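You operate a simulated robot arm through the tools that you are given. There is no shell and no other tool.

Carry out the task below with a simulated robot arm. There is one attempt and no reset: what you move stays moved.

TASK
Mix vial LU-7 on the vortex mixer, then measure it in the colour reader.
Fine: mix till no streaks show; press READ once; switch the mixer off; leave the vial in the reader, lid closed, and the other vials alone.

The check looks at the end state, three seconds after you hand in, the way a careful person would. Anything else that was tipped, shoved, dropped, spilled or broken makes it a failure. Lids that push on must go on centred and level and be pressed home; caps that screw on are set level and turned clockwise until they are tight.

THE ROBOT
A 7-joint arm with a three-finger gripper, fixed in place. Base frame: the origin is on the floor under the middle of its stand, x ahead of it, y to its left, z up; the work surface is at about z = 0.755. Readings come in m, rad, newtons and seconds.
It reaches about 1.342 m from its shoulder. Its first joint turns from -2.897 to 2.897 rad. Payload 2.69 kg.
Tool frame: the origin (TCP) lies between the finger pads and is the grasp point; the fingertips stand 0.03 m ahead of it; z points along the fingers, y is the line along which they close. The gripper opens to 0.128 m; its body begins 0.117 m behind the TCP.
Orientation is that of the tool frame in the base frame, as a unit quaternion [x, y, z, w]. With the fingers straight down and closing along the base's y, the tool's x points along the base's -x, its y along +y and its z along -z.

THE INTERFACE
- The arm moves only by the tool jog_arm. Its argument "series" is text: rows parted by semicolons, each of 6 numbers parted by spaces: the shift along the tool's x, y, z in cm, then the turn, a rotation vector about the tool's x, y, z in rad. In form: x y z rx ry rz; .... A call has 1 to 20 rows; each row is the pose to reach, as a shift and turn from the pose commanded when the call began, along the tool's axes at that moment. "claw" is the opening in per cent of the stroke, from 0 (shut) to 100 (fully open), set as the call begins (left out, the last holds). Rows are played at 5 a second. More than 0.05 m and 0.15 rad between two rows, or a gripper value outside its range, and nothing of the call is played. A pose out of reach is approached as far as the arm can. The call stops where the force on the tool passes 90 N (or 10 N more than at its start, if that is more) or the arm is blocked; 0.2 s more then pass. Each finger travels about 0.127 m/s and halts on what it meets, pressing with about 38 N; the grip force reading is that of the motor and also rises with nothing between the fingers. The clock runs only during rows and for 0.2 s after the last one: add rows that repeat a pose to give the fingers time. The reply holds the time, the measured pose of the TCP, the force on the tool along the base axes, the opening and the grip force, in the units named above and with some noise, with the torque about the TCP (base axes, N m) and any sound that the robot's microphone picked up, and new pictures: "pictures" is both (left out), scene, wrist or none.
- Cameras (640 x 400 px; columns grow to the right, rows downward): "scene" is fixed at [0.4017, 0.6501, 1.4277]; the picture's right is [-0.75, -0.66, 0.00], its down [-0.51, 0.58, -0.63] and it looks along [0.42, -0.48, -0.77] (base axes); focal length 256 px, centre (320, 200). "wrist" rides on the gripper at [0.058, 0.054, -0.131] in the tool frame; the picture's right is [-0.68, 0.74, 0.00], its down [-0.62, -0.57, -0.55] and it looks along [-0.40, -0.37, 0.84] (tool axes); focal length 234 px, centre (320, 200). There is no depth. A picture from a camera that has moved, and an enlarged one, comes with that camera's place and axes in the base frame and with its lens.
- raise_lower(by): moves the trunk up (or, below 0, down) by that many m; the arm rides with it, the base frame stays. It gives what a move gives, with no picture.
- zoom(camera, box): a new picture of the part [left, top, right, bottom] of that camera's present view, enlarged. It takes no simulated time.
- close_job(): hands the job in; it is judged then, once.

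Nothing tells you positions but the pictures and the camera data. Unless the task says otherwise, let go and move clear before handing in.

The tools are called after ">>>" by a JSON object that holds its "method" and its "body". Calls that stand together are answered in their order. jog_arm: Moves the arm, as the interface text tells. Its arguments: {"type":"object","properties":{"series":{"type":"string"},"claw":{"type":"number"},"pictures":{"type":"string","enum":["both","scene","wrist","none"]}},"required":["series"]} The other tools are called the same way: raise_lower (by) moves the trunk up or down; zoom (camera, box) takes an enlarged picture of a part of a camera's view; close_job () hands the job in.

At the start:

```text
time_s: 0.0
eef_pos: [0.6839, 0.1386, 1.113]
ee_rot: [0.0, 1.0, 0.0, 0.0]
force: [-0.3, -0.9, -0.2]
torque: [-0.03, 0.0, 0.02]
width: 0.1283
gripper_force: 0.0
trunk travel left (down, up): [-0.15, 0.2]
```

scene: 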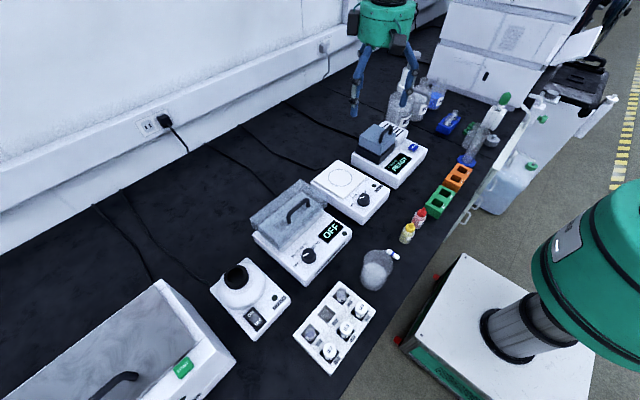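
wrist: 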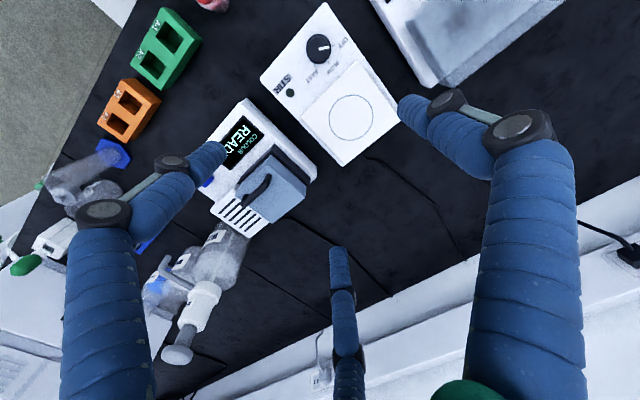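

I see a bench with a vortex mixer (black cup), a water bath, a stirrer, a colour reader and a vial rack near the front left. I'll zoom in on these to find LU-7 and read the controls.

>>> {"method": "zoom", "body": {"camera": "scene", "box": [280, 270, 400, 380]}}

>>> {"method": "zoom", "body": {"camera": "scene", "box": [200, 250, 300, 345]}}

>>> {"method": "zoom", "body": {"camera": "scene", "box": [340, 110, 440, 195]}}

>>> {"method": "zoom", "body": {"camera": "scene", "box": [380, 150, 480, 260]}}

>>> {"method": "zoom", "body": {"camera": "wrist", "box": [180, 80, 340, 240]}}

```text
3.64 times, centred on (340, 325) of scene
camera zoom: at [0.4017, 0.6501, 1.4277], right [-0.75, -0.66, 0.0], down [-0.51, 0.58, -0.63], along [0.42, -0.48, -0.77], focal length 931 px, centre (247, -254)
```

zoom: 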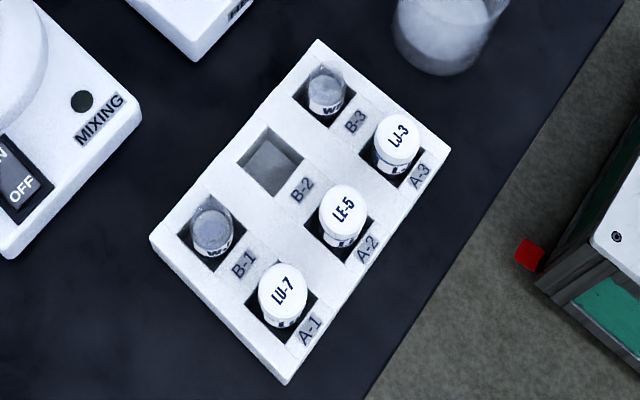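

```text
4.21 times, centred on (250, 298) of scene
camera zoom: at [0.4017, 0.6501, 1.4277], right [-0.75, -0.66, 0.0], down [-0.51, 0.58, -0.63], along [0.42, -0.48, -0.77], focal length 1078 px, centre (615, -210)
```

zoom: 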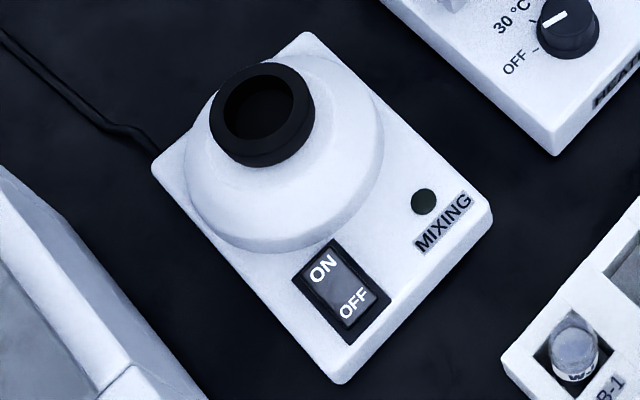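

```text
4.71 times, centred on (390, 152) of scene
camera zoom: at [0.4017, 0.6501, 1.4277], right [-0.75, -0.66, 0.0], down [-0.51, 0.58, -0.63], along [0.42, -0.48, -0.77], focal length 1205 px, centre (-9, 424)
```

zoom: 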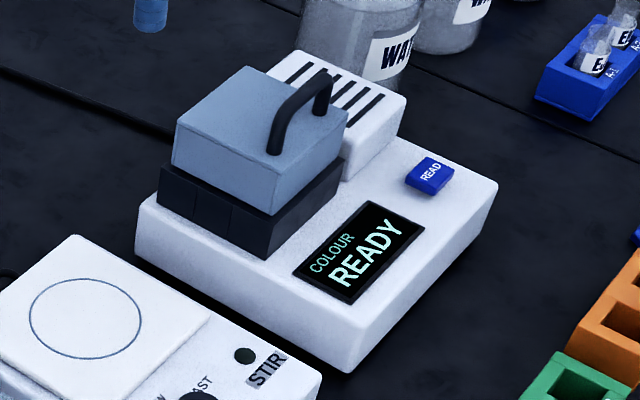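

```text
3.64 times, centred on (430, 205) of scene
camera zoom: at [0.4017, 0.6501, 1.4277], right [-0.75, -0.66, 0.0], down [-0.51, 0.58, -0.63], along [0.42, -0.48, -0.77], focal length 931 px, centre (-80, 182)
```

zoom: 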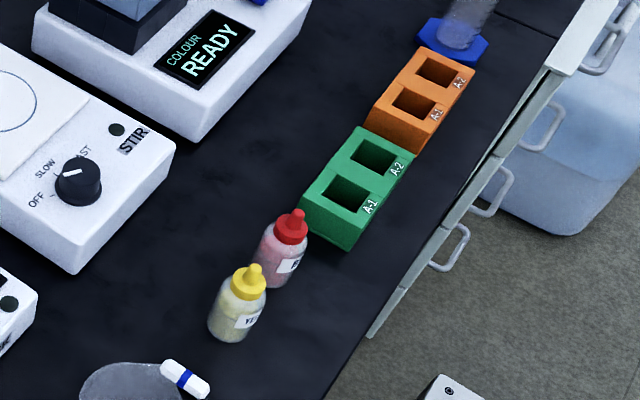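

```text
2.50 times, centred on (260, 160) of wrist
camera zoom: at [0.626, 0.1929, 1.2448], right [0.68, 0.74, 0.0], down [0.62, -0.57, 0.55], along [0.4, -0.37, -0.84], focal length 585 px, centre (470, 300)
```

zoom: 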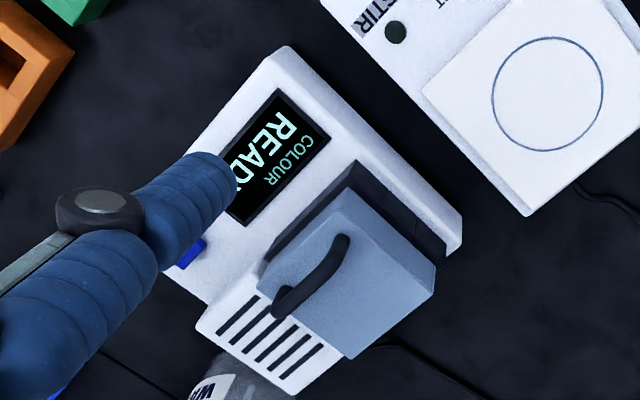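

The devices face the robot: the vortex mixer is near (0.70, 0.60), the rack near (0.48, 0.51), and the reader near (0.75, -0.07). LU-7 looks to be in slot A-1 near (0.45, 0.56). I'll move above the rack for a closer look.

>>> {"method": "jog_arm", "body": {"series": "2 3.4 1 0 0 0; 4 6.8 2 0 0 0; 6 10.2 3 0 0 0; 8 13.6 4 0 0 0; 10 17 5 0 0 0; 12 20.4 6 0 0 0; 14 23.8 7 0 0 0; 16 27.2 8 0 0 0; 18 30.6 9 0 0 0; 20 34 10 0 0 0; 22 37.4 11 0 0 0; 23.4 40 11 0 0 0; 23.4 40 11 0 0 0"}}

>>> {"method": "zoom", "body": {"camera": "wrist", "box": [160, 60, 480, 260]}}

```text
time_s: 2.8
eef_pos: [0.4501, 0.5386, 1.0031]
ee_rot: [0.001, 1.0, 0.001, -0.001]
force: [0.0, -0.2, -0.3]
torque: [-0.03, 0.0, -0.03]
width: 0.1282
gripper_force: 0.1
trunk travel left (down, up): [-0.15, 0.2]
camera wrist: at [0.392, 0.5924, 1.133], right [0.68, 0.74, 0.0], down [0.62, -0.57, 0.55], along [0.4, -0.37, -0.84], focal length 234 px, centre (320, 200)
```

scene: 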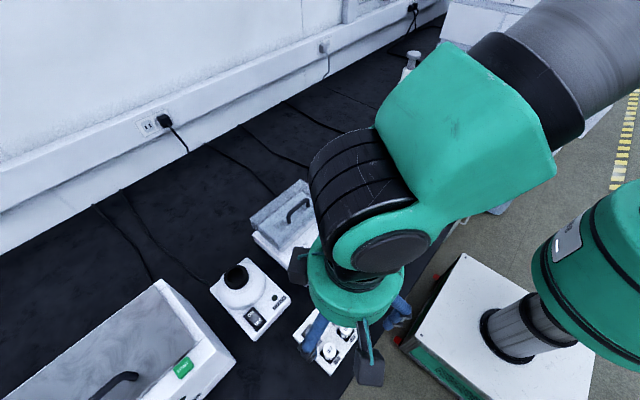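
wrist: 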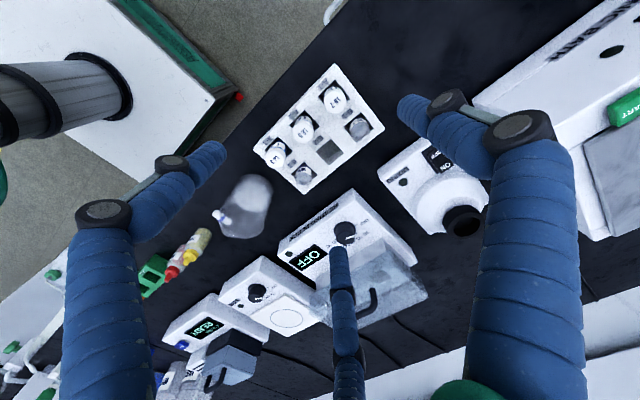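

```text
2.00 times, centred on (320, 160) of wrist
camera zoom: at [0.392, 0.5924, 1.133], right [0.68, 0.74, 0.0], down [0.62, -0.57, 0.55], along [0.4, -0.37, -0.84], focal length 468 px, centre (320, 280)
```

zoom: 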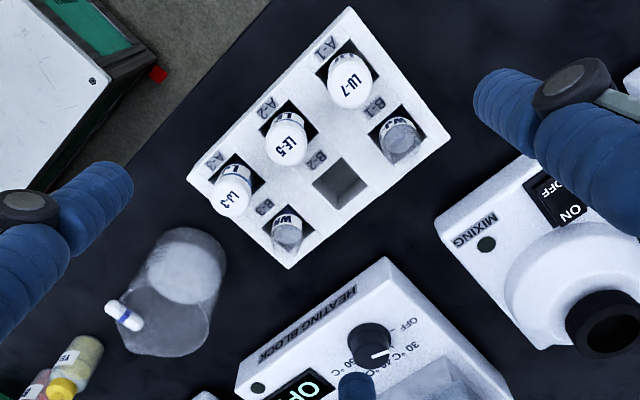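

LU-7 is confirmed in slot A-1, the corner nearest to me and furthest left. I'll lower the wrist camera to a more slanted view so I can judge cap and rack heights.

>>> {"method": "jog_arm", "body": {"series": "2 2 2 0 0 0; 4 4 4 0 0 0; 6 6 6 0 0 0; 8 8 8 0 0 0; 8 8 8 0 0 0", "pictures": "wrist"}}

>>> {"method": "zoom", "body": {"camera": "wrist", "box": [220, 140, 400, 300]}}

```text
time_s: 4.0
eef_pos: [0.3692, 0.6178, 0.9251]
ee_rot: [0.0, 1.0, 0.0, 0.0]
force: [0.2, -0.2, 0.7]
torque: [-0.03, -0.02, 0.0]
width: 0.1276
gripper_force: 0.0
trunk travel left (down, up): [-0.15, 0.2]
camera wrist: at [0.3112, 0.6729, 1.056], right [0.68, 0.74, 0.0], down [0.62, -0.57, 0.55], along [0.4, -0.37, -0.84], focal length 234 px, centre (320, 200)
```

wrist: 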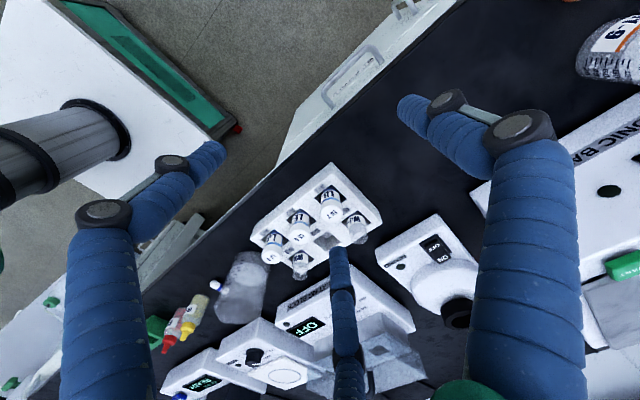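

```text
2.50 times, centred on (310, 220) of wrist
camera zoom: at [0.3112, 0.6729, 1.056], right [0.68, 0.74, 0.0], down [0.62, -0.57, 0.55], along [0.4, -0.37, -0.84], focal length 585 px, centre (345, 150)
```

zoom: 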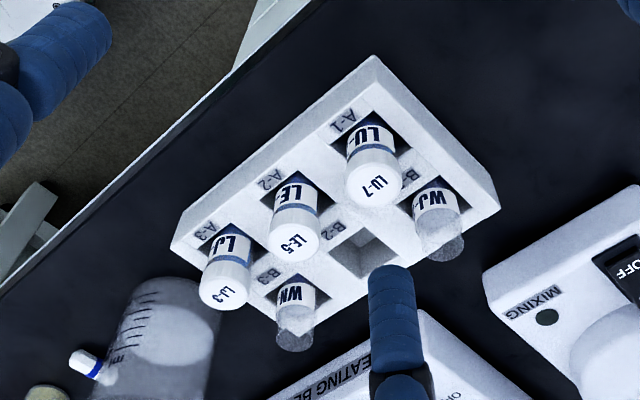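

The slanted view puts LU-7's cap top near (0.450, 0.565, 0.822) and the rack top at about 0.78. Next I'll go to the colour reader and see how its lid opens.

>>> {"method": "jog_arm", "body": {"series": "0 0 -5 0 0 0; 0 0 -10 0 0 0; -2.07 -4.12 -10 0 0 0; -4.15 -8.24 -10 0 0 0; -6.22 -12.36 -10 0 0 0; -8.29 -16.48 -10 0 0 0; -10.37 -20.6 -10 0 0 0; -12.44 -24.72 -10 0 0 0; -14.51 -28.84 -10 0 0 0; -16.59 -32.96 -10 0 0 0; -18.66 -37.08 -10 0 0 0; -20.73 -41.2 -10 0 0 0; -22.81 -45.32 -10 0 0 0; -24.88 -49.44 -10 0 0 0; -26.95 -53.56 -10 0 0 0; -29.03 -57.68 -10 0 0 0; -31.1 -61.8 -10 0 0 0; -31.1 -61.8 -6 0 0 0; -31.1 -61.8 -4 0 0 0; -31.1 -61.8 -4 0 0 0"}}

>>> {"method": "zoom", "body": {"camera": "wrist", "box": [200, 90, 440, 260]}}

>>> {"method": "zoom", "body": {"camera": "scene", "box": [330, 90, 460, 190]}}

```text
time_s: 8.2
eef_pos: [0.6827, 0.002, 0.9643]
ee_rot: [0.0, 1.0, 0.0, 0.001]
force: [0.8, 0.9, 0.6]
torque: [-0.04, 0.0, -0.01]
width: 0.1281
gripper_force: 0.0
trunk travel left (down, up): [-0.15, 0.2]
camera wrist: at [0.6248, 0.0567, 1.0953], right [0.68, 0.74, 0.0], down [0.62, -0.57, 0.55], along [0.4, -0.37, -0.84], focal length 234 px, centre (320, 200)
```

scene: 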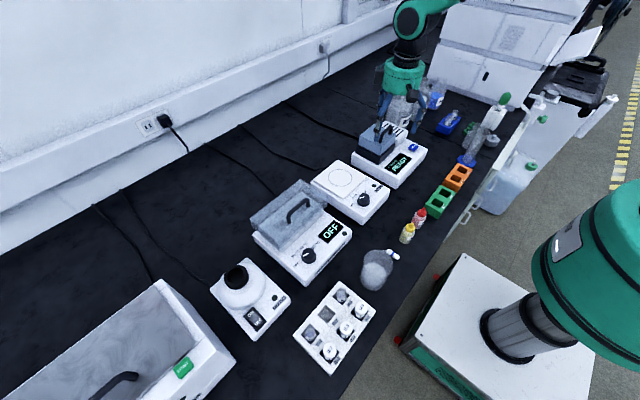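
wrist: 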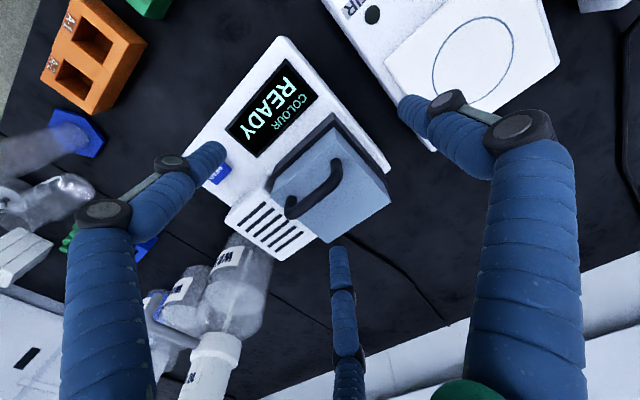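

```text
2.35 times, centred on (320, 175) of wrist
camera zoom: at [0.6248, 0.0567, 1.0953], right [0.68, 0.74, 0.0], down [0.62, -0.57, 0.55], along [0.4, -0.37, -0.84], focal length 551 px, centre (320, 259)
```

zoom: 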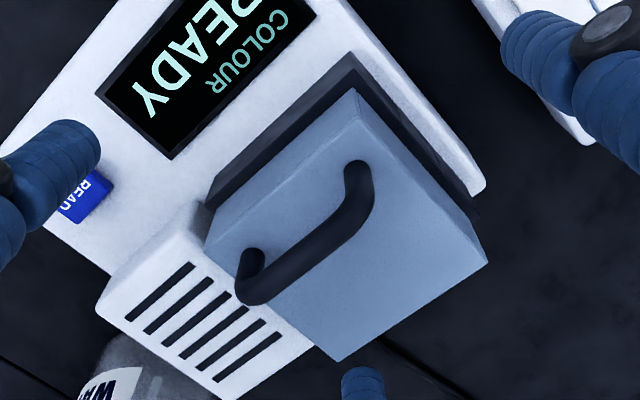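

```text
4.00 times, centred on (395, 140) of scene
camera zoom: at [0.4017, 0.6501, 1.4277], right [-0.75, -0.66, 0.0], down [-0.51, 0.58, -0.63], along [0.42, -0.48, -0.77], focal length 1024 px, centre (20, 440)
```

zoom: 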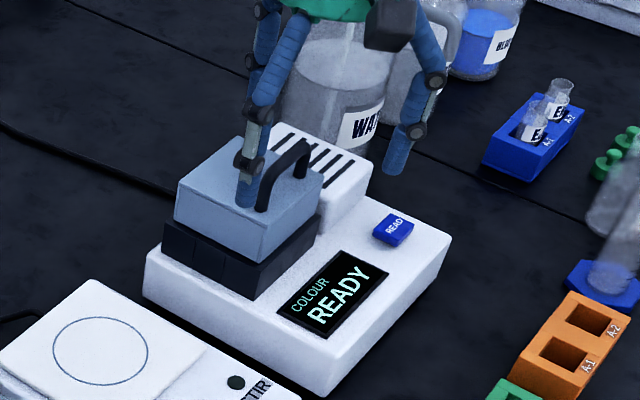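

The reader lid spans about x 0.677–0.767 and y -0.06–0.025, with its top near z 0.895. Its handle bar runs along y at x≈0.699, set towards the front, so the hinge is probably at the back. I'll rotate the gripper by -30° and centre it above the handle.

>>> {"method": "jog_arm", "body": {"series": "-0.4 -0.6 -0.9 0 0 0.13; -0.8 -1.2 -1.8 0 0 0.26; -1.2 -1.8 -2.7 0 0 0.39; -1.63 -2.4 -3.6 0 0 0.5236; -1.63 -2.4 -3.6 0 0 0.5236; -1.63 -2.4 -3.6 0 0 0.5236", "claw": 62}}

>>> {"method": "zoom", "body": {"camera": "wrist", "box": [200, 90, 440, 260]}}

>>> {"method": "zoom", "body": {"camera": "scene", "box": [340, 80, 440, 190]}}

```text
time_s: 9.6
eef_pos: [0.6966, -0.0239, 1.0005]
ee_rot: [0.259, 0.966, 0.0, 0.001]
force: [0.3, 0.7, -0.3]
torque: [-0.02, 0.02, -0.02]
width: 0.0796
gripper_force: 0.1
trunk travel left (down, up): [-0.15, 0.2]
camera wrist: at [0.6738, 0.0516, 1.1312], right [0.95, 0.3, 0.0], down [0.25, -0.8, 0.55], along [0.16, -0.52, -0.84], focal length 234 px, centre (320, 200)
```

scene: 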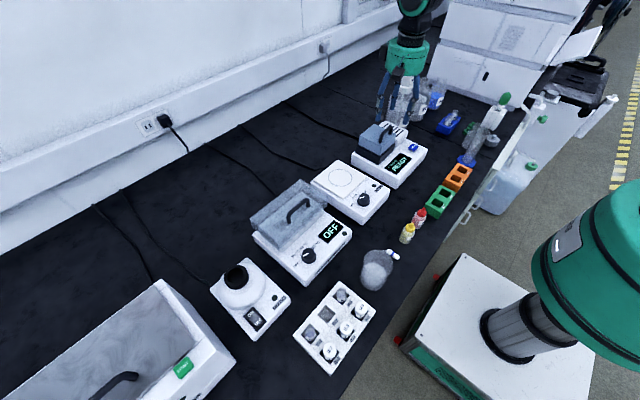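
wrist: 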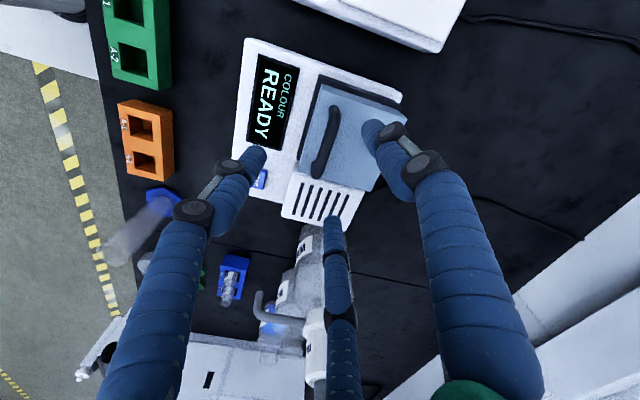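

```text
2.35 times, centred on (320, 175) of wrist
camera zoom: at [0.6738, 0.0516, 1.1312], right [0.95, 0.3, 0.0], down [0.25, -0.8, 0.55], along [0.16, -0.52, -0.84], focal length 551 px, centre (320, 259)
```

zoom: 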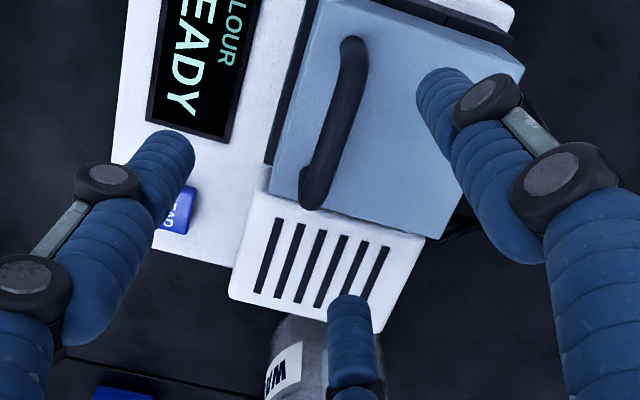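

```text
3.64 times, centred on (390, 135) of scene
camera zoom: at [0.4017, 0.6501, 1.4277], right [-0.75, -0.66, 0.0], down [-0.51, 0.58, -0.63], along [0.42, -0.48, -0.77], focal length 931 px, centre (66, 436)
```

zoom: 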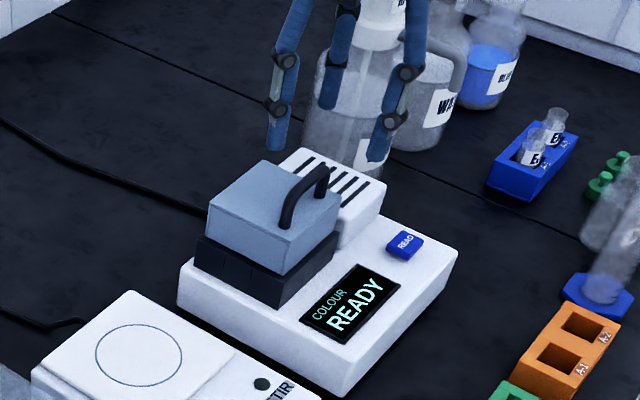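

The handle sits at about x 0.700, y from -0.05 to 0.012. I'll check its height from the two cameras before descending.

>>> {"method": "zoom", "body": {"camera": "scene", "box": [350, 115, 410, 165]}}

>>> {"method": "zoom", "body": {"camera": "wrist", "box": [260, 60, 420, 180]}}

```text
8.00 times, centred on (380, 140) of scene
camera zoom: at [0.4017, 0.6501, 1.4277], right [-0.75, -0.66, 0.0], down [-0.51, 0.58, -0.63], along [0.42, -0.48, -0.77], focal length 2049 px, centre (-160, 680)
```

zoom: 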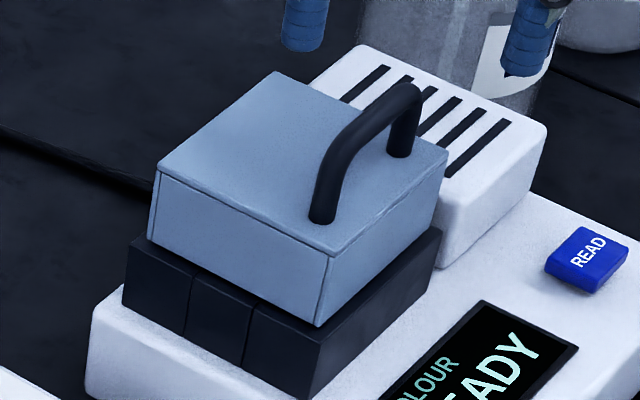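

```text
3.33 times, centred on (340, 120) of wrist
camera zoom: at [0.6738, 0.0516, 1.1312], right [0.95, 0.3, 0.0], down [0.25, -0.8, 0.55], along [0.16, -0.52, -0.84], focal length 781 px, centre (253, 467)
```

zoom: 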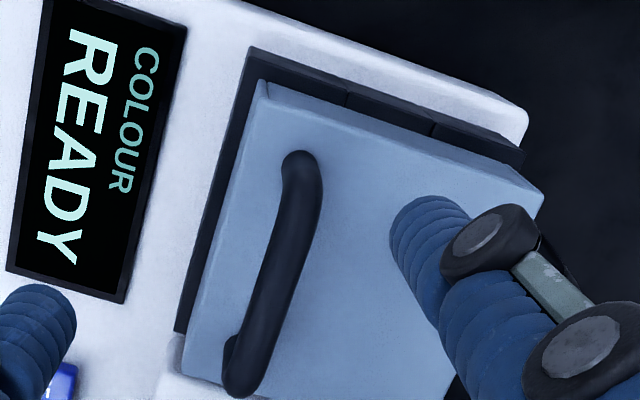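

The two views agree: lid top z≈0.899, and the handle bar centre is at about (0.7025, -0.021, 0.930). I'll go straight down over the bar, fingers part open.

>>> {"method": "jog_arm", "body": {"series": "-0.34 0.47 2 0 0 0; -0.34 0.47 4 0 0 0; -0.34 0.47 5.2 0 0 0; -0.34 0.47 6.2 0 0 0; -0.34 0.47 6.2 0 0 0"}}

>>> {"method": "zoom", "body": {"camera": "scene", "box": [340, 90, 420, 170]}}

>>> {"method": "zoom", "body": {"camera": "wrist", "box": [220, 100, 420, 260]}}

```text
time_s: 10.8
eef_pos: [0.7037, -0.0226, 0.9384]
ee_rot: [0.26, 0.966, 0.001, 0.001]
force: [0.1, -0.1, -0.7]
torque: [-0.02, 0.02, -0.04]
width: 0.0791
gripper_force: 0.1
trunk travel left (down, up): [-0.15, 0.2]
camera wrist: at [0.6794, 0.0538, 1.0688], right [0.95, 0.3, 0.0], down [0.25, -0.8, 0.55], along [0.16, -0.52, -0.84], focal length 234 px, centre (320, 200)
```

scene: 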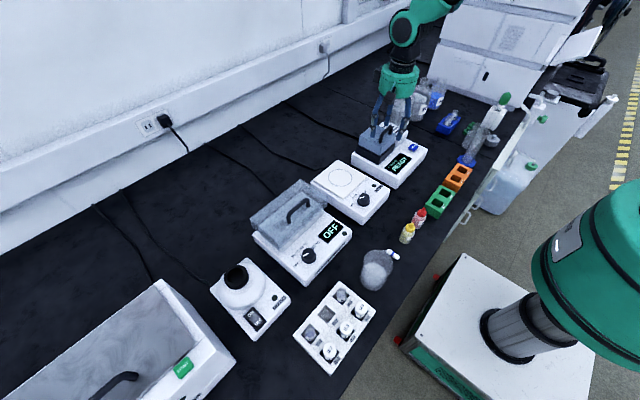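
wrist: 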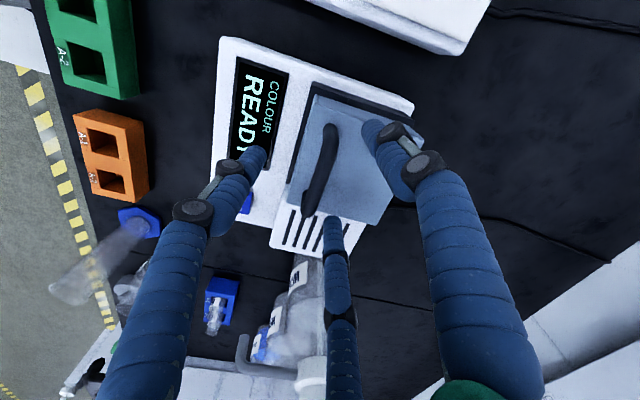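

```text
5.00 times, centred on (380, 130) of scene
camera zoom: at [0.4017, 0.6501, 1.4277], right [-0.75, -0.66, 0.0], down [-0.51, 0.58, -0.63], along [0.42, -0.48, -0.77], focal length 1280 px, centre (20, 550)
```

zoom: 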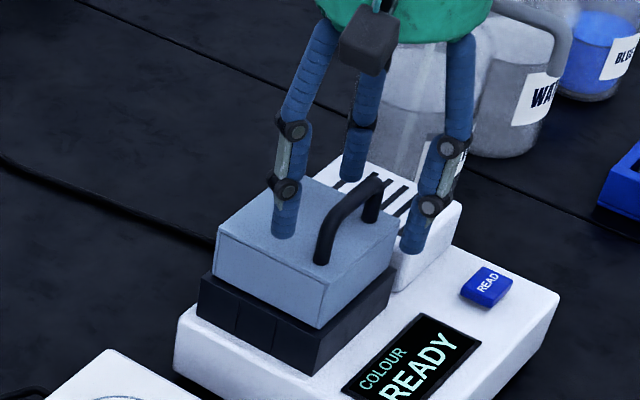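

```text
2.50 times, centred on (320, 180) of wrist
camera zoom: at [0.6794, 0.0538, 1.0688], right [0.95, 0.3, 0.0], down [0.25, -0.8, 0.55], along [0.16, -0.52, -0.84], focal length 585 px, centre (320, 250)
```

zoom: 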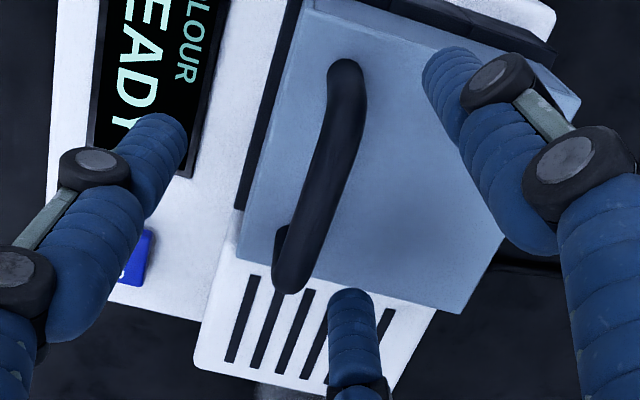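

The bar lies between the front finger and the two back fingers. I'll close on it.

>>> {"method": "jog_arm", "body": {"series": "0 0 0 0 0 0; 0 0 0 0 0 0; 0 0 0 0 0 0; 0 0 0 0 0 0; 0 0 0 0 0 0", "claw": 0}}

>>> {"method": "zoom", "body": {"camera": "scene", "box": [340, 90, 420, 170]}}

>>> {"method": "zoom", "body": {"camera": "wrist", "box": [220, 100, 420, 260]}}

```text
time_s: 12.0
eef_pos: [0.7061, -0.0226, 0.9384]
ee_rot: [0.258, 0.966, -0.001, 0.001]
force: [35.9, 4.5, -8.1]
torque: [0.06, -0.57, -0.04]
width: 0.0177
gripper_force: 43.6
trunk travel left (down, up): [-0.15, 0.2]
camera wrist: at [0.6821, 0.054, 1.0688], right [0.95, 0.3, 0.0], down [0.25, -0.8, 0.55], along [0.17, -0.52, -0.84], focal length 234 px, centre (320, 200)
```

scene: 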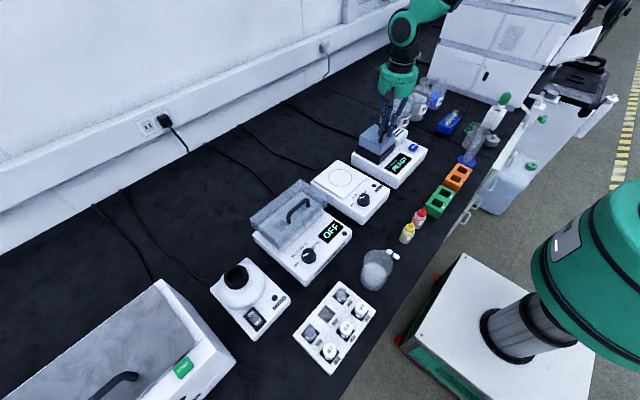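
wrist: 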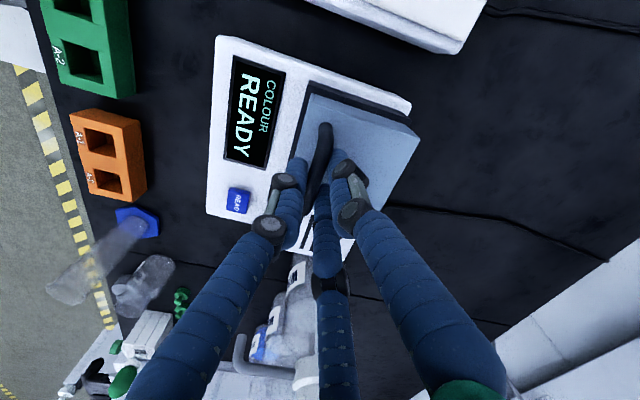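

```text
5.00 times, centred on (380, 130) of scene
camera zoom: at [0.4017, 0.6501, 1.4277], right [-0.75, -0.66, 0.0], down [-0.51, 0.58, -0.63], along [0.42, -0.48, -0.77], focal length 1280 px, centre (20, 550)
```

zoom: 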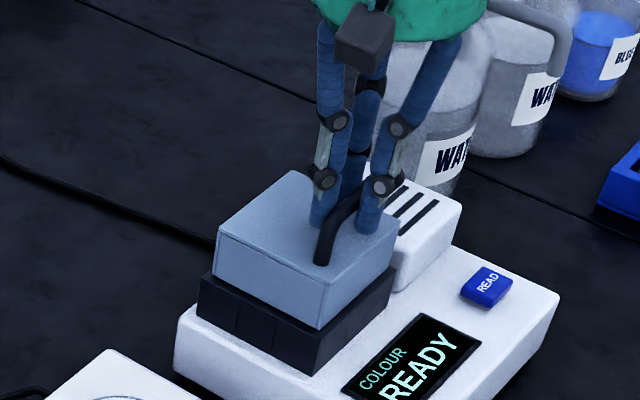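

```text
2.50 times, centred on (320, 180) of wrist
camera zoom: at [0.6821, 0.054, 1.0688], right [0.95, 0.3, 0.0], down [0.25, -0.8, 0.55], along [0.17, -0.52, -0.84], focal length 585 px, centre (320, 250)
```

zoom: 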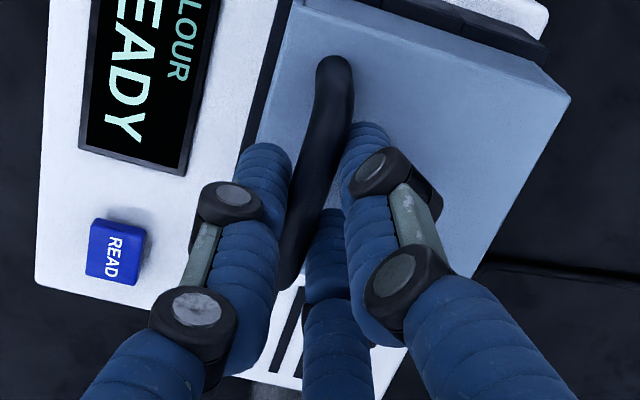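

The grip is on the bar at 18 mm width. I'll make a small test lift to see whether the lid is hinged or comes off free.

>>> {"method": "jog_arm", "body": {"series": "-0.17 0.1 0 0 0 0; -0.26 0.15 -0.3 0 0 0; -0.26 0.15 -0.6 0 0 0; -0.26 0.15 -0.6 0 0 0", "pictures": "scene"}}

>>> {"method": "zoom", "body": {"camera": "scene", "box": [340, 90, 420, 170]}}

```text
time_s: 13.0
eef_pos: [0.7086, -0.0224, 0.9408]
ee_rot: [0.258, 0.966, -0.001, -0.002]
force: [40.6, -3.3, -41.4]
torque: [-0.07, -0.6, -0.03]
width: 0.0178
gripper_force: 43.2
trunk travel left (down, up): [-0.15, 0.2]
```

scene: 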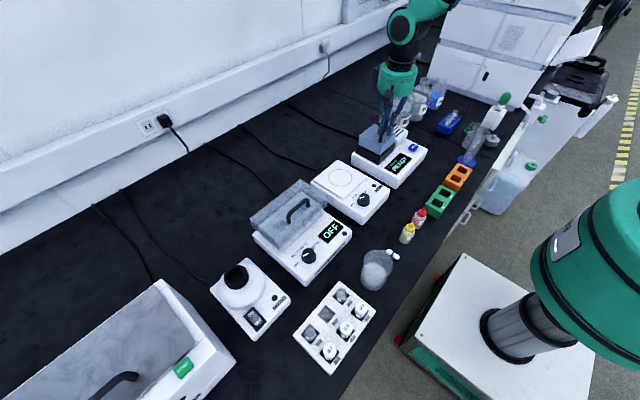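

```text
5.00 times, centred on (380, 130) of scene
camera zoom: at [0.4017, 0.6501, 1.4277], right [-0.75, -0.66, 0.0], down [-0.51, 0.58, -0.63], along [0.42, -0.48, -0.77], focal length 1280 px, centre (20, 550)
```

zoom: 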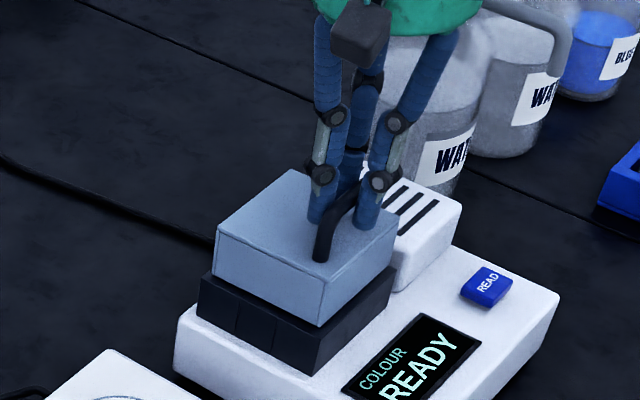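

The force sits at 45° between handle and back, so the lid is hinged at the back edge near x≈0.773, z≈0.863. I'll follow the hinge arc, tilting the gripper a little as it goes.

>>> {"method": "jog_arm", "body": {"series": "-0.6 0.35 -0.3 0.011 0.019 0; -1.2 0.69 -0.6 0.022 0.038 0; -1.84 1.06 -1.05 0.033 0.057 0; -2.47 1.43 -1.47 0.044 0.076 0; -3.16 1.83 -1.79 0.055 0.095 0; -3.86 2.23 -2.07 0.065 0.113 0; -3.86 2.23 -2.07 0.065 0.113 0"}}

>>> {"method": "zoom", "body": {"camera": "scene", "box": [340, 80, 440, 170]}}

```text
time_s: 14.6
eef_pos: [0.7501, -0.0217, 0.9665]
ee_rot: [0.259, 0.964, -0.017, -0.062]
force: [-3.6, -19.1, 12.3]
torque: [-0.5, 0.08, 0.12]
width: 0.0177
gripper_force: 43.2
trunk travel left (down, up): [-0.15, 0.2]
camera wrist: at [0.7439, 0.0542, 1.0988], right [0.95, 0.3, -0.12], down [0.32, -0.8, 0.51], along [0.06, -0.52, -0.85], focal length 234 px, centre (320, 200)
```

scene: 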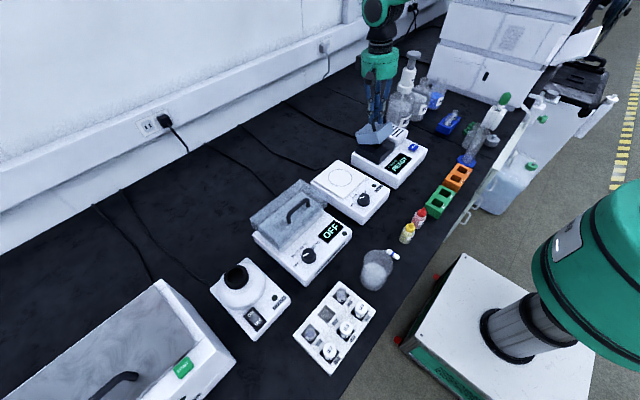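
wrist: 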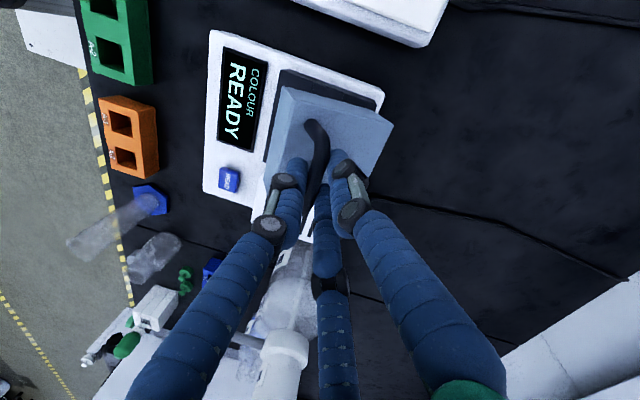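

```text
4.44 times, centred on (390, 125) of scene
camera zoom: at [0.4017, 0.6501, 1.4277], right [-0.75, -0.66, 0.0], down [-0.51, 0.58, -0.63], along [0.42, -0.48, -0.77], focal length 1138 px, centre (9, 533)
```

zoom: 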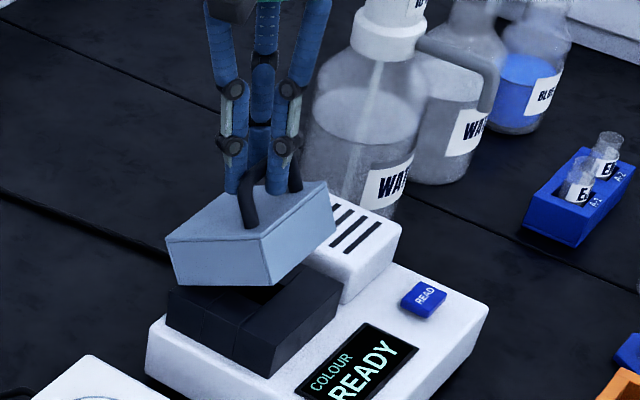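

The lid is swinging up about its back hinge and the forces are low. I'll continue along the arc.

>>> {"method": "jog_arm", "body": {"series": "-0.71 0.41 -0.29 0.011 0.019 0; -1.416 0.818 -0.528 0.022 0.038 0; -2.15 1.24 -0.68 0.033 0.057 0; -2.89 1.668 -0.782 0.044 0.076 0; -3.64 2.1 -0.77 0.055 0.095 0; -4.39 2.535 -0.718 0.065 0.113 0; -4.39 2.535 -0.718 0.065 0.113 0"}}

>>> {"method": "zoom", "body": {"camera": "scene", "box": [340, 80, 440, 170]}}

```text
time_s: 16.2
eef_pos: [0.8026, -0.0211, 0.9672]
ee_rot: [0.257, 0.958, -0.033, -0.123]
force: [5.6, -17.6, 41.3]
torque: [-0.17, 0.22, 0.08]
width: 0.0178
gripper_force: 43.2
trunk travel left (down, up): [-0.15, 0.2]
camera wrist: at [0.8125, 0.0551, 1.0999], right [0.92, 0.3, -0.24], down [0.38, -0.8, 0.47], along [-0.05, -0.52, -0.85], focal length 234 px, centre (320, 200)
```

scene: 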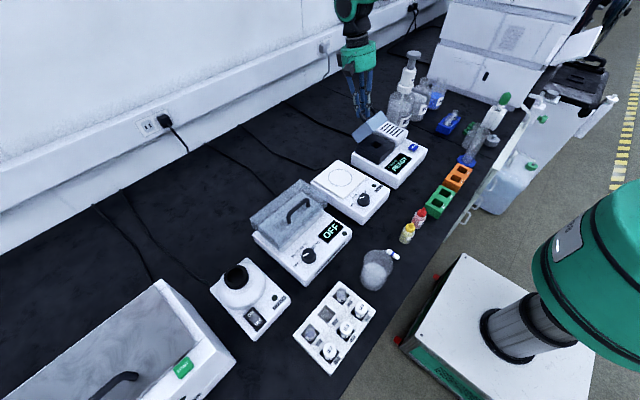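
wrist: 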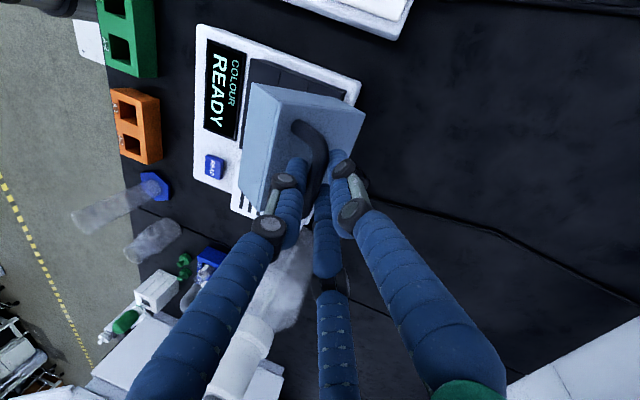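

```text
4.44 times, centred on (390, 125) of scene
camera zoom: at [0.4017, 0.6501, 1.4277], right [-0.75, -0.66, 0.0], down [-0.51, 0.58, -0.63], along [0.42, -0.48, -0.77], focal length 1138 px, centre (9, 533)
```

zoom: 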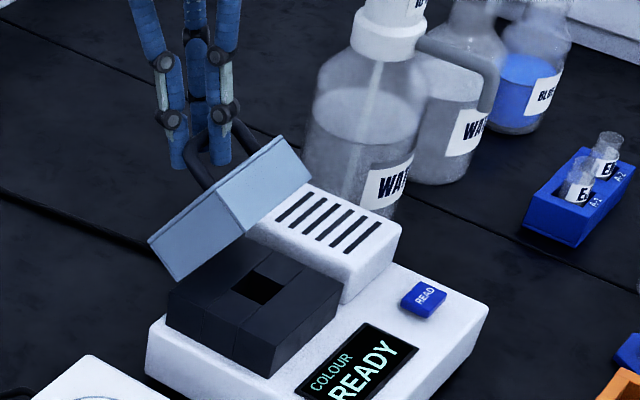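

The lid is at about 60° and the square well in the black block is visible at about (0.727, -0.019). I'll carry on towards 90°.

>>> {"method": "jog_arm", "body": {"series": "-0.69 0.398 -0.234 0.011 0.019 0; -1.441 0.832 -0.125 0.022 0.038 0; -2.175 1.256 0.062 0.033 0.057 0; -2.895 1.671 0.305 0.044 0.076 0; -3.586 2.071 0.619 0.055 0.095 0; -4.264 2.463 0.989 0.065 0.113 0; -4.264 2.463 0.989 0.065 0.113 0"}}

>>> {"method": "zoom", "body": {"camera": "scene", "box": [340, 80, 440, 170]}}

```text
time_s: 17.8
eef_pos: [0.8473, -0.0209, 0.9422]
ee_rot: [0.254, 0.947, -0.049, -0.188]
force: [24.0, 0.6, 35.6]
torque: [0.04, 0.1, -0.03]
width: 0.0174
gripper_force: 42.7
trunk travel left (down, up): [-0.15, 0.2]
camera wrist: at [0.8752, 0.0557, 1.0724], right [0.88, 0.3, -0.36], down [0.44, -0.8, 0.41], along [-0.17, -0.52, -0.84], focal length 234 px, centre (320, 200)
```

scene: 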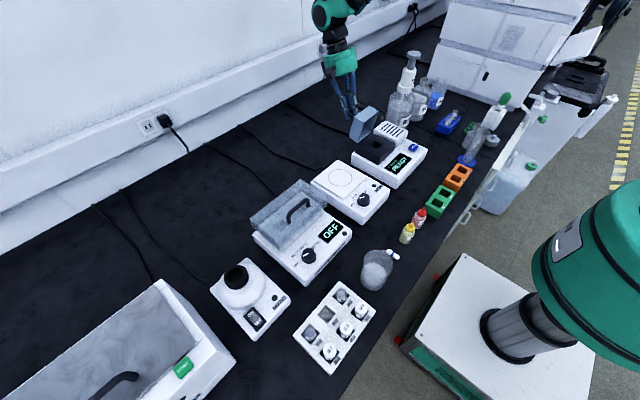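
wrist: 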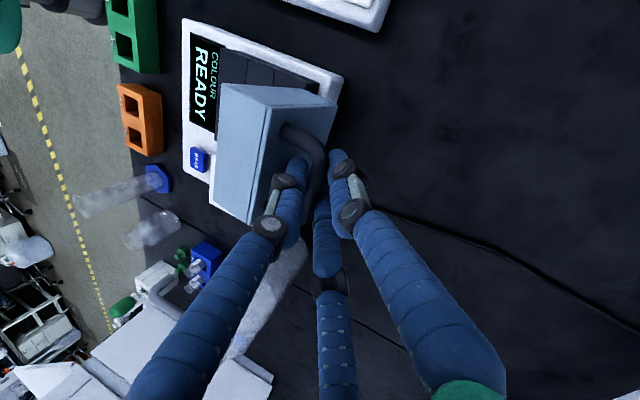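

```text
4.44 times, centred on (390, 125) of scene
camera zoom: at [0.4017, 0.6501, 1.4277], right [-0.75, -0.66, 0.0], down [-0.51, 0.58, -0.63], along [0.42, -0.48, -0.77], focal length 1138 px, centre (9, 533)
```

zoom: 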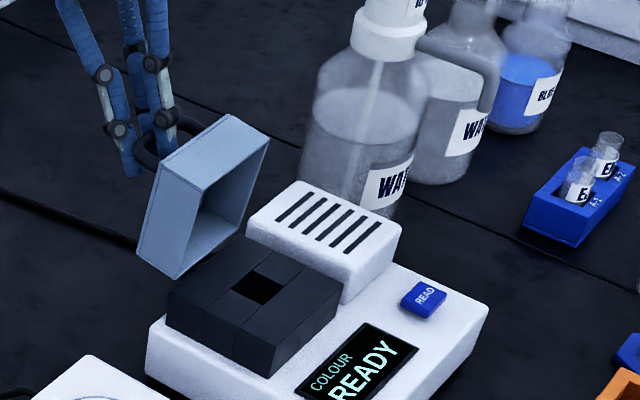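

The lid is close to vertical and past its balance point, and nothing else has moved. I'll go slightly further to find a stop.

>>> {"method": "jog_arm", "body": {"series": "-0.692 0.399 0.361 0.011 0.019 0; -1.351 0.78 0.761 0.022 0.038 0; -1.351 0.78 0.761 0.022 0.038 0", "pictures": "scene"}}

>>> {"method": "zoom", "body": {"camera": "scene", "box": [340, 80, 440, 170]}}

```text
time_s: 18.6
eef_pos: [0.8607, -0.0218, 0.9299]
ee_rot: [0.253, 0.943, -0.055, -0.209]
force: [27.3, 8.2, 27.3]
torque: [0.18, 0.15, -0.12]
width: 0.0173
gripper_force: 43.3
trunk travel left (down, up): [-0.15, 0.2]
```

scene: 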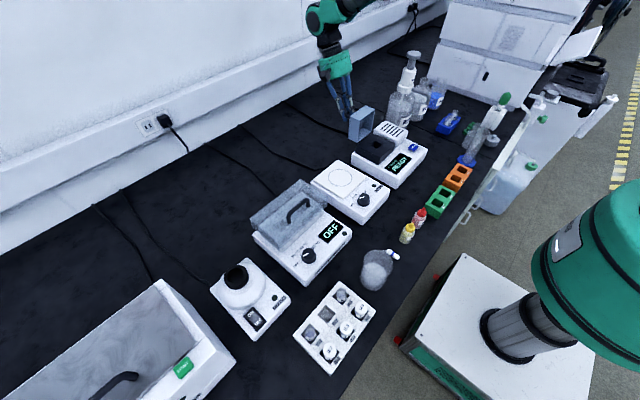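

```text
4.44 times, centred on (390, 125) of scene
camera zoom: at [0.4017, 0.6501, 1.4277], right [-0.75, -0.66, 0.0], down [-0.51, 0.58, -0.63], along [0.42, -0.48, -0.77], focal length 1138 px, centre (9, 533)
```

zoom: 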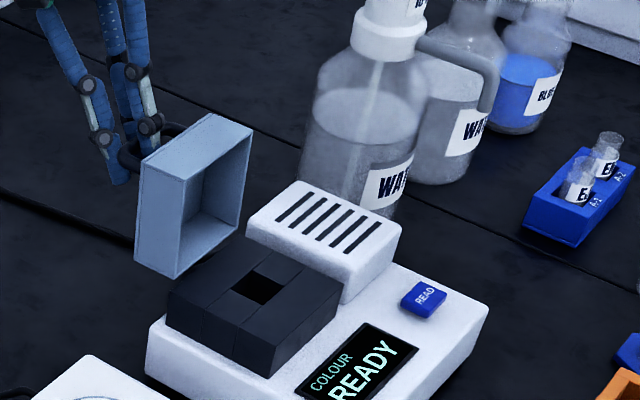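

No stop yet, and the lid is at about 100°. I'll advance a little more while watching the force.

>>> {"method": "jog_arm", "body": {"series": "-0.38 0.22 0.12 0.004 0.007 0; -0.761 0.439 0.275 0.008 0.014 0; -1.07 0.62 0.52 0.012 0.021 0; -1.388 0.802 0.787 0.016 0.028 0; -1.388 0.802 0.787 0.016 0.028 0", "pictures": "scene"}}

>>> {"method": "zoom", "body": {"camera": "scene", "box": [340, 80, 440, 170]}}

```text
time_s: 19.8
eef_pos: [0.8702, -0.0206, 0.9167]
ee_rot: [0.252, 0.94, -0.06, -0.224]
force: [36.4, 12.9, 25.9]
torque: [0.14, 0.07, -0.11]
width: 0.0174
gripper_force: 42.6
trunk travel left (down, up): [-0.15, 0.2]
```

scene: 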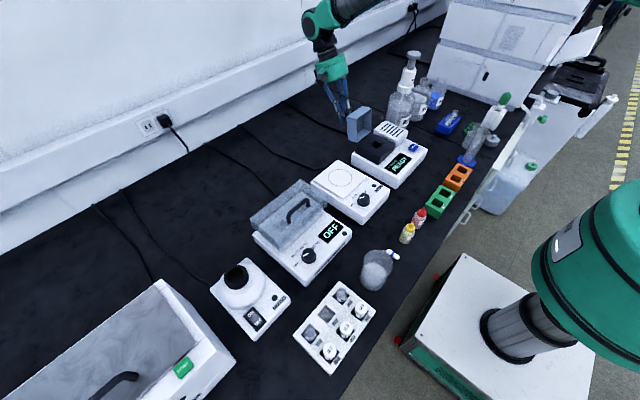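

```text
4.44 times, centred on (390, 125) of scene
camera zoom: at [0.4017, 0.6501, 1.4277], right [-0.75, -0.66, 0.0], down [-0.51, 0.58, -0.63], along [0.42, -0.48, -0.77], focal length 1138 px, centre (9, 533)
```

zoom: 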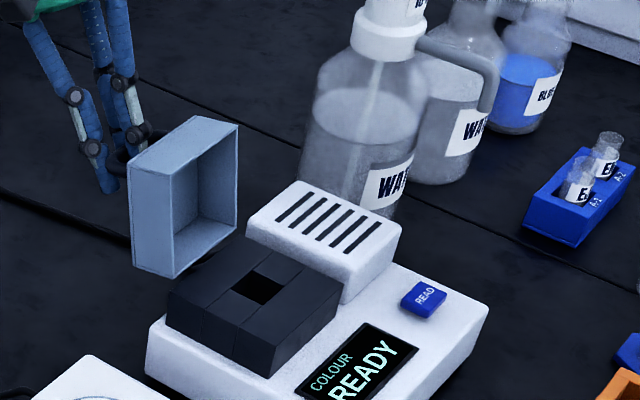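

The lid is at about 107°, well past vertical, and nothing pushes back. I'll open the fingers slightly and check that it stays.

>>> {"method": "jog_arm", "body": {"series": "0 0 0 0 0 0; 0 0 0 0 0 0; 0 0 0 0 0 0", "claw": 24}}

>>> {"method": "zoom", "body": {"camera": "scene", "box": [340, 80, 440, 170]}}

>>> {"method": "zoom", "body": {"camera": "wrist", "box": [200, 60, 420, 260]}}

```text
time_s: 20.6
eef_pos: [0.8662, -0.0224, 0.908]
ee_rot: [0.252, 0.938, -0.061, -0.228]
force: [-36.7, -20.4, -52.9]
torque: [0.27, -2.31, 0.32]
width: 0.0386
gripper_force: 5.1
trunk travel left (down, up): [-0.15, 0.2]
camera wrist: at [0.9048, 0.0532, 1.0357], right [0.85, 0.3, -0.44], down [0.47, -0.8, 0.37], along [-0.24, -0.52, -0.82], focal length 234 px, centre (320, 200)
```

scene: 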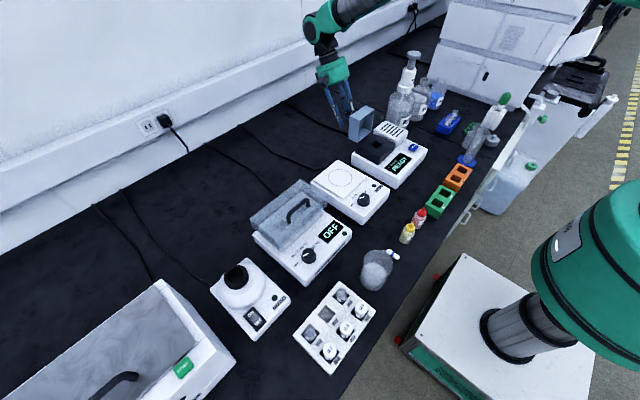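
wrist: 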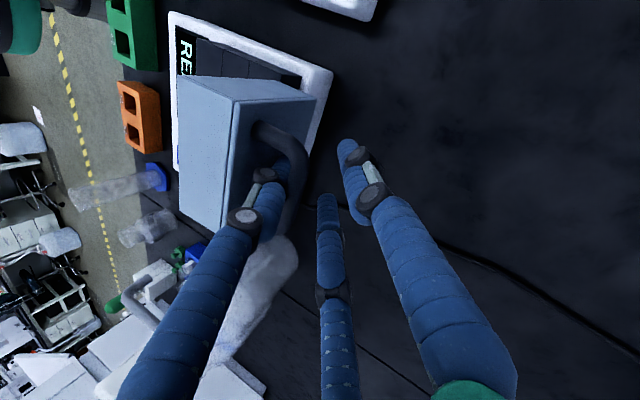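

```text
4.44 times, centred on (390, 125) of scene
camera zoom: at [0.4017, 0.6501, 1.4277], right [-0.75, -0.66, 0.0], down [-0.51, 0.58, -0.63], along [0.42, -0.48, -0.77], focal length 1138 px, centre (9, 533)
```

zoom: 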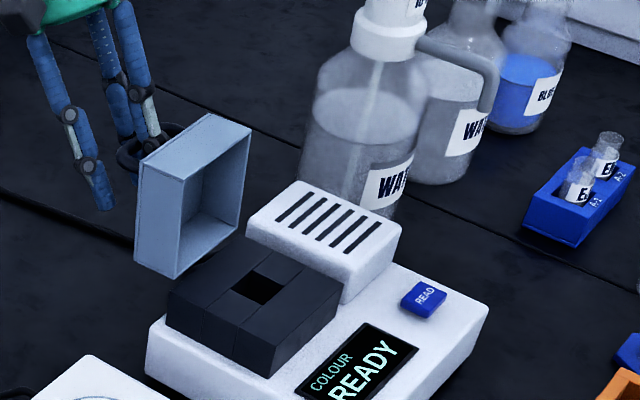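

```text
2.00 times, centred on (310, 160) of wrist
camera zoom: at [0.9048, 0.0532, 1.0357], right [0.85, 0.3, -0.44], down [0.47, -0.8, 0.37], along [-0.24, -0.52, -0.82], focal length 468 px, centre (340, 280)
```

zoom: 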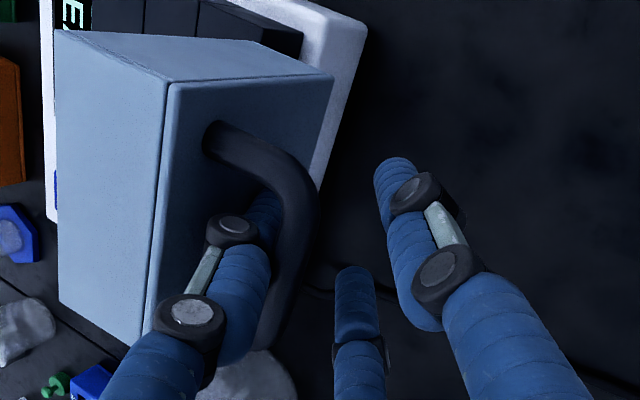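

The lid has stayed open, but the front finger looks tight in the gap between bar and lid. I'll close it a touch and back out slowly along the tool axis.

>>> {"method": "jog_arm", "body": {"series": "0 0 0 0 0 0; 0 0 0 0 0 0; 0 0 -0.3 0 0 0; 0 0 -0.6 0 0 0; 0 0 -0.6 0 0 0", "claw": 19}}

>>> {"method": "zoom", "body": {"camera": "scene", "box": [340, 80, 440, 170]}}

>>> {"method": "zoom", "body": {"camera": "wrist", "box": [200, 60, 420, 260]}}

```text
time_s: 21.4
eef_pos: [0.863, -0.0228, 0.9079]
ee_rot: [0.252, 0.937, -0.061, -0.234]
force: [-8.0, -4.0, -12.6]
torque: [-0.18, -0.56, -0.18]
width: 0.0271
gripper_force: 2.2
trunk travel left (down, up): [-0.15, 0.2]
stopped in row 4: the force on the tool passed its limit at 92 N (the readings are from after the stop); the commanded pose is now the measured one
camera wrist: at [0.9033, 0.0534, 1.0341], right [0.84, 0.3, -0.45], down [0.48, -0.8, 0.37], along [-0.25, -0.52, -0.82], focal length 234 px, centre (320, 200)
```

scene: 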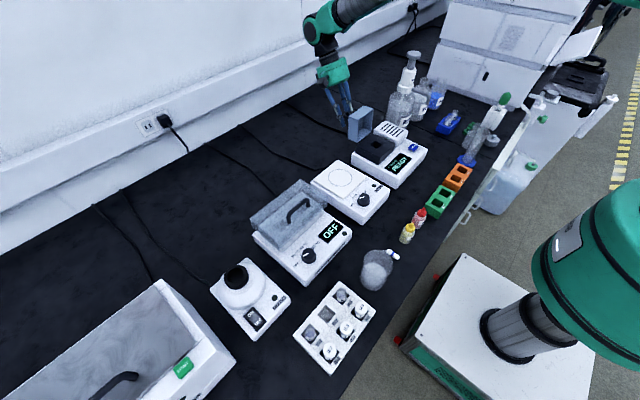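
wrist: 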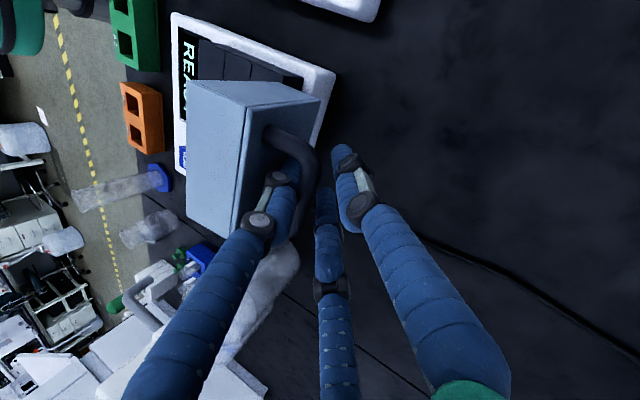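

```text
4.44 times, centred on (390, 125) of scene
camera zoom: at [0.4017, 0.6501, 1.4277], right [-0.75, -0.66, 0.0], down [-0.51, 0.58, -0.63], along [0.42, -0.48, -0.77], focal length 1138 px, centre (9, 533)
```

zoom: 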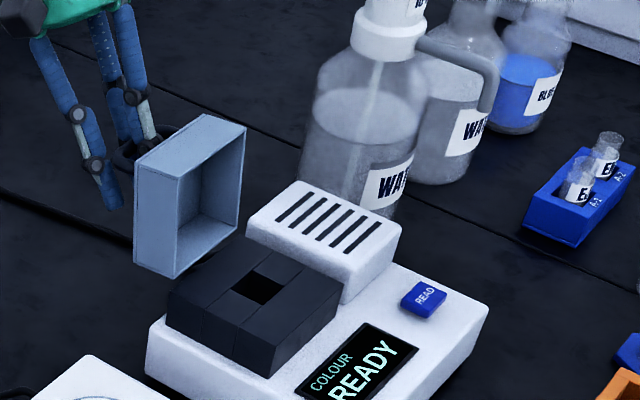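

```text
2.00 times, centred on (310, 160) of wrist
camera zoom: at [0.9033, 0.0534, 1.0341], right [0.84, 0.3, -0.45], down [0.48, -0.8, 0.37], along [-0.25, -0.52, -0.82], focal length 468 px, centre (340, 280)
```

zoom: 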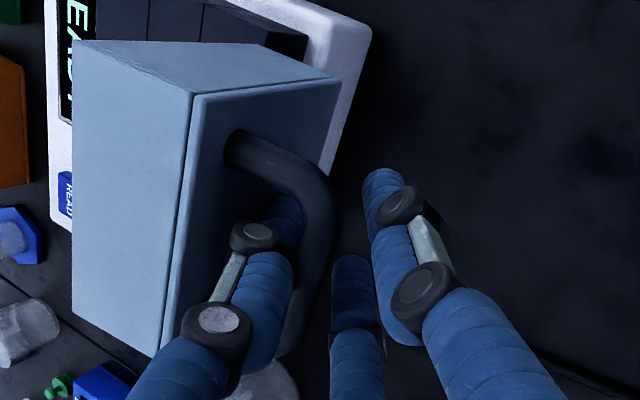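

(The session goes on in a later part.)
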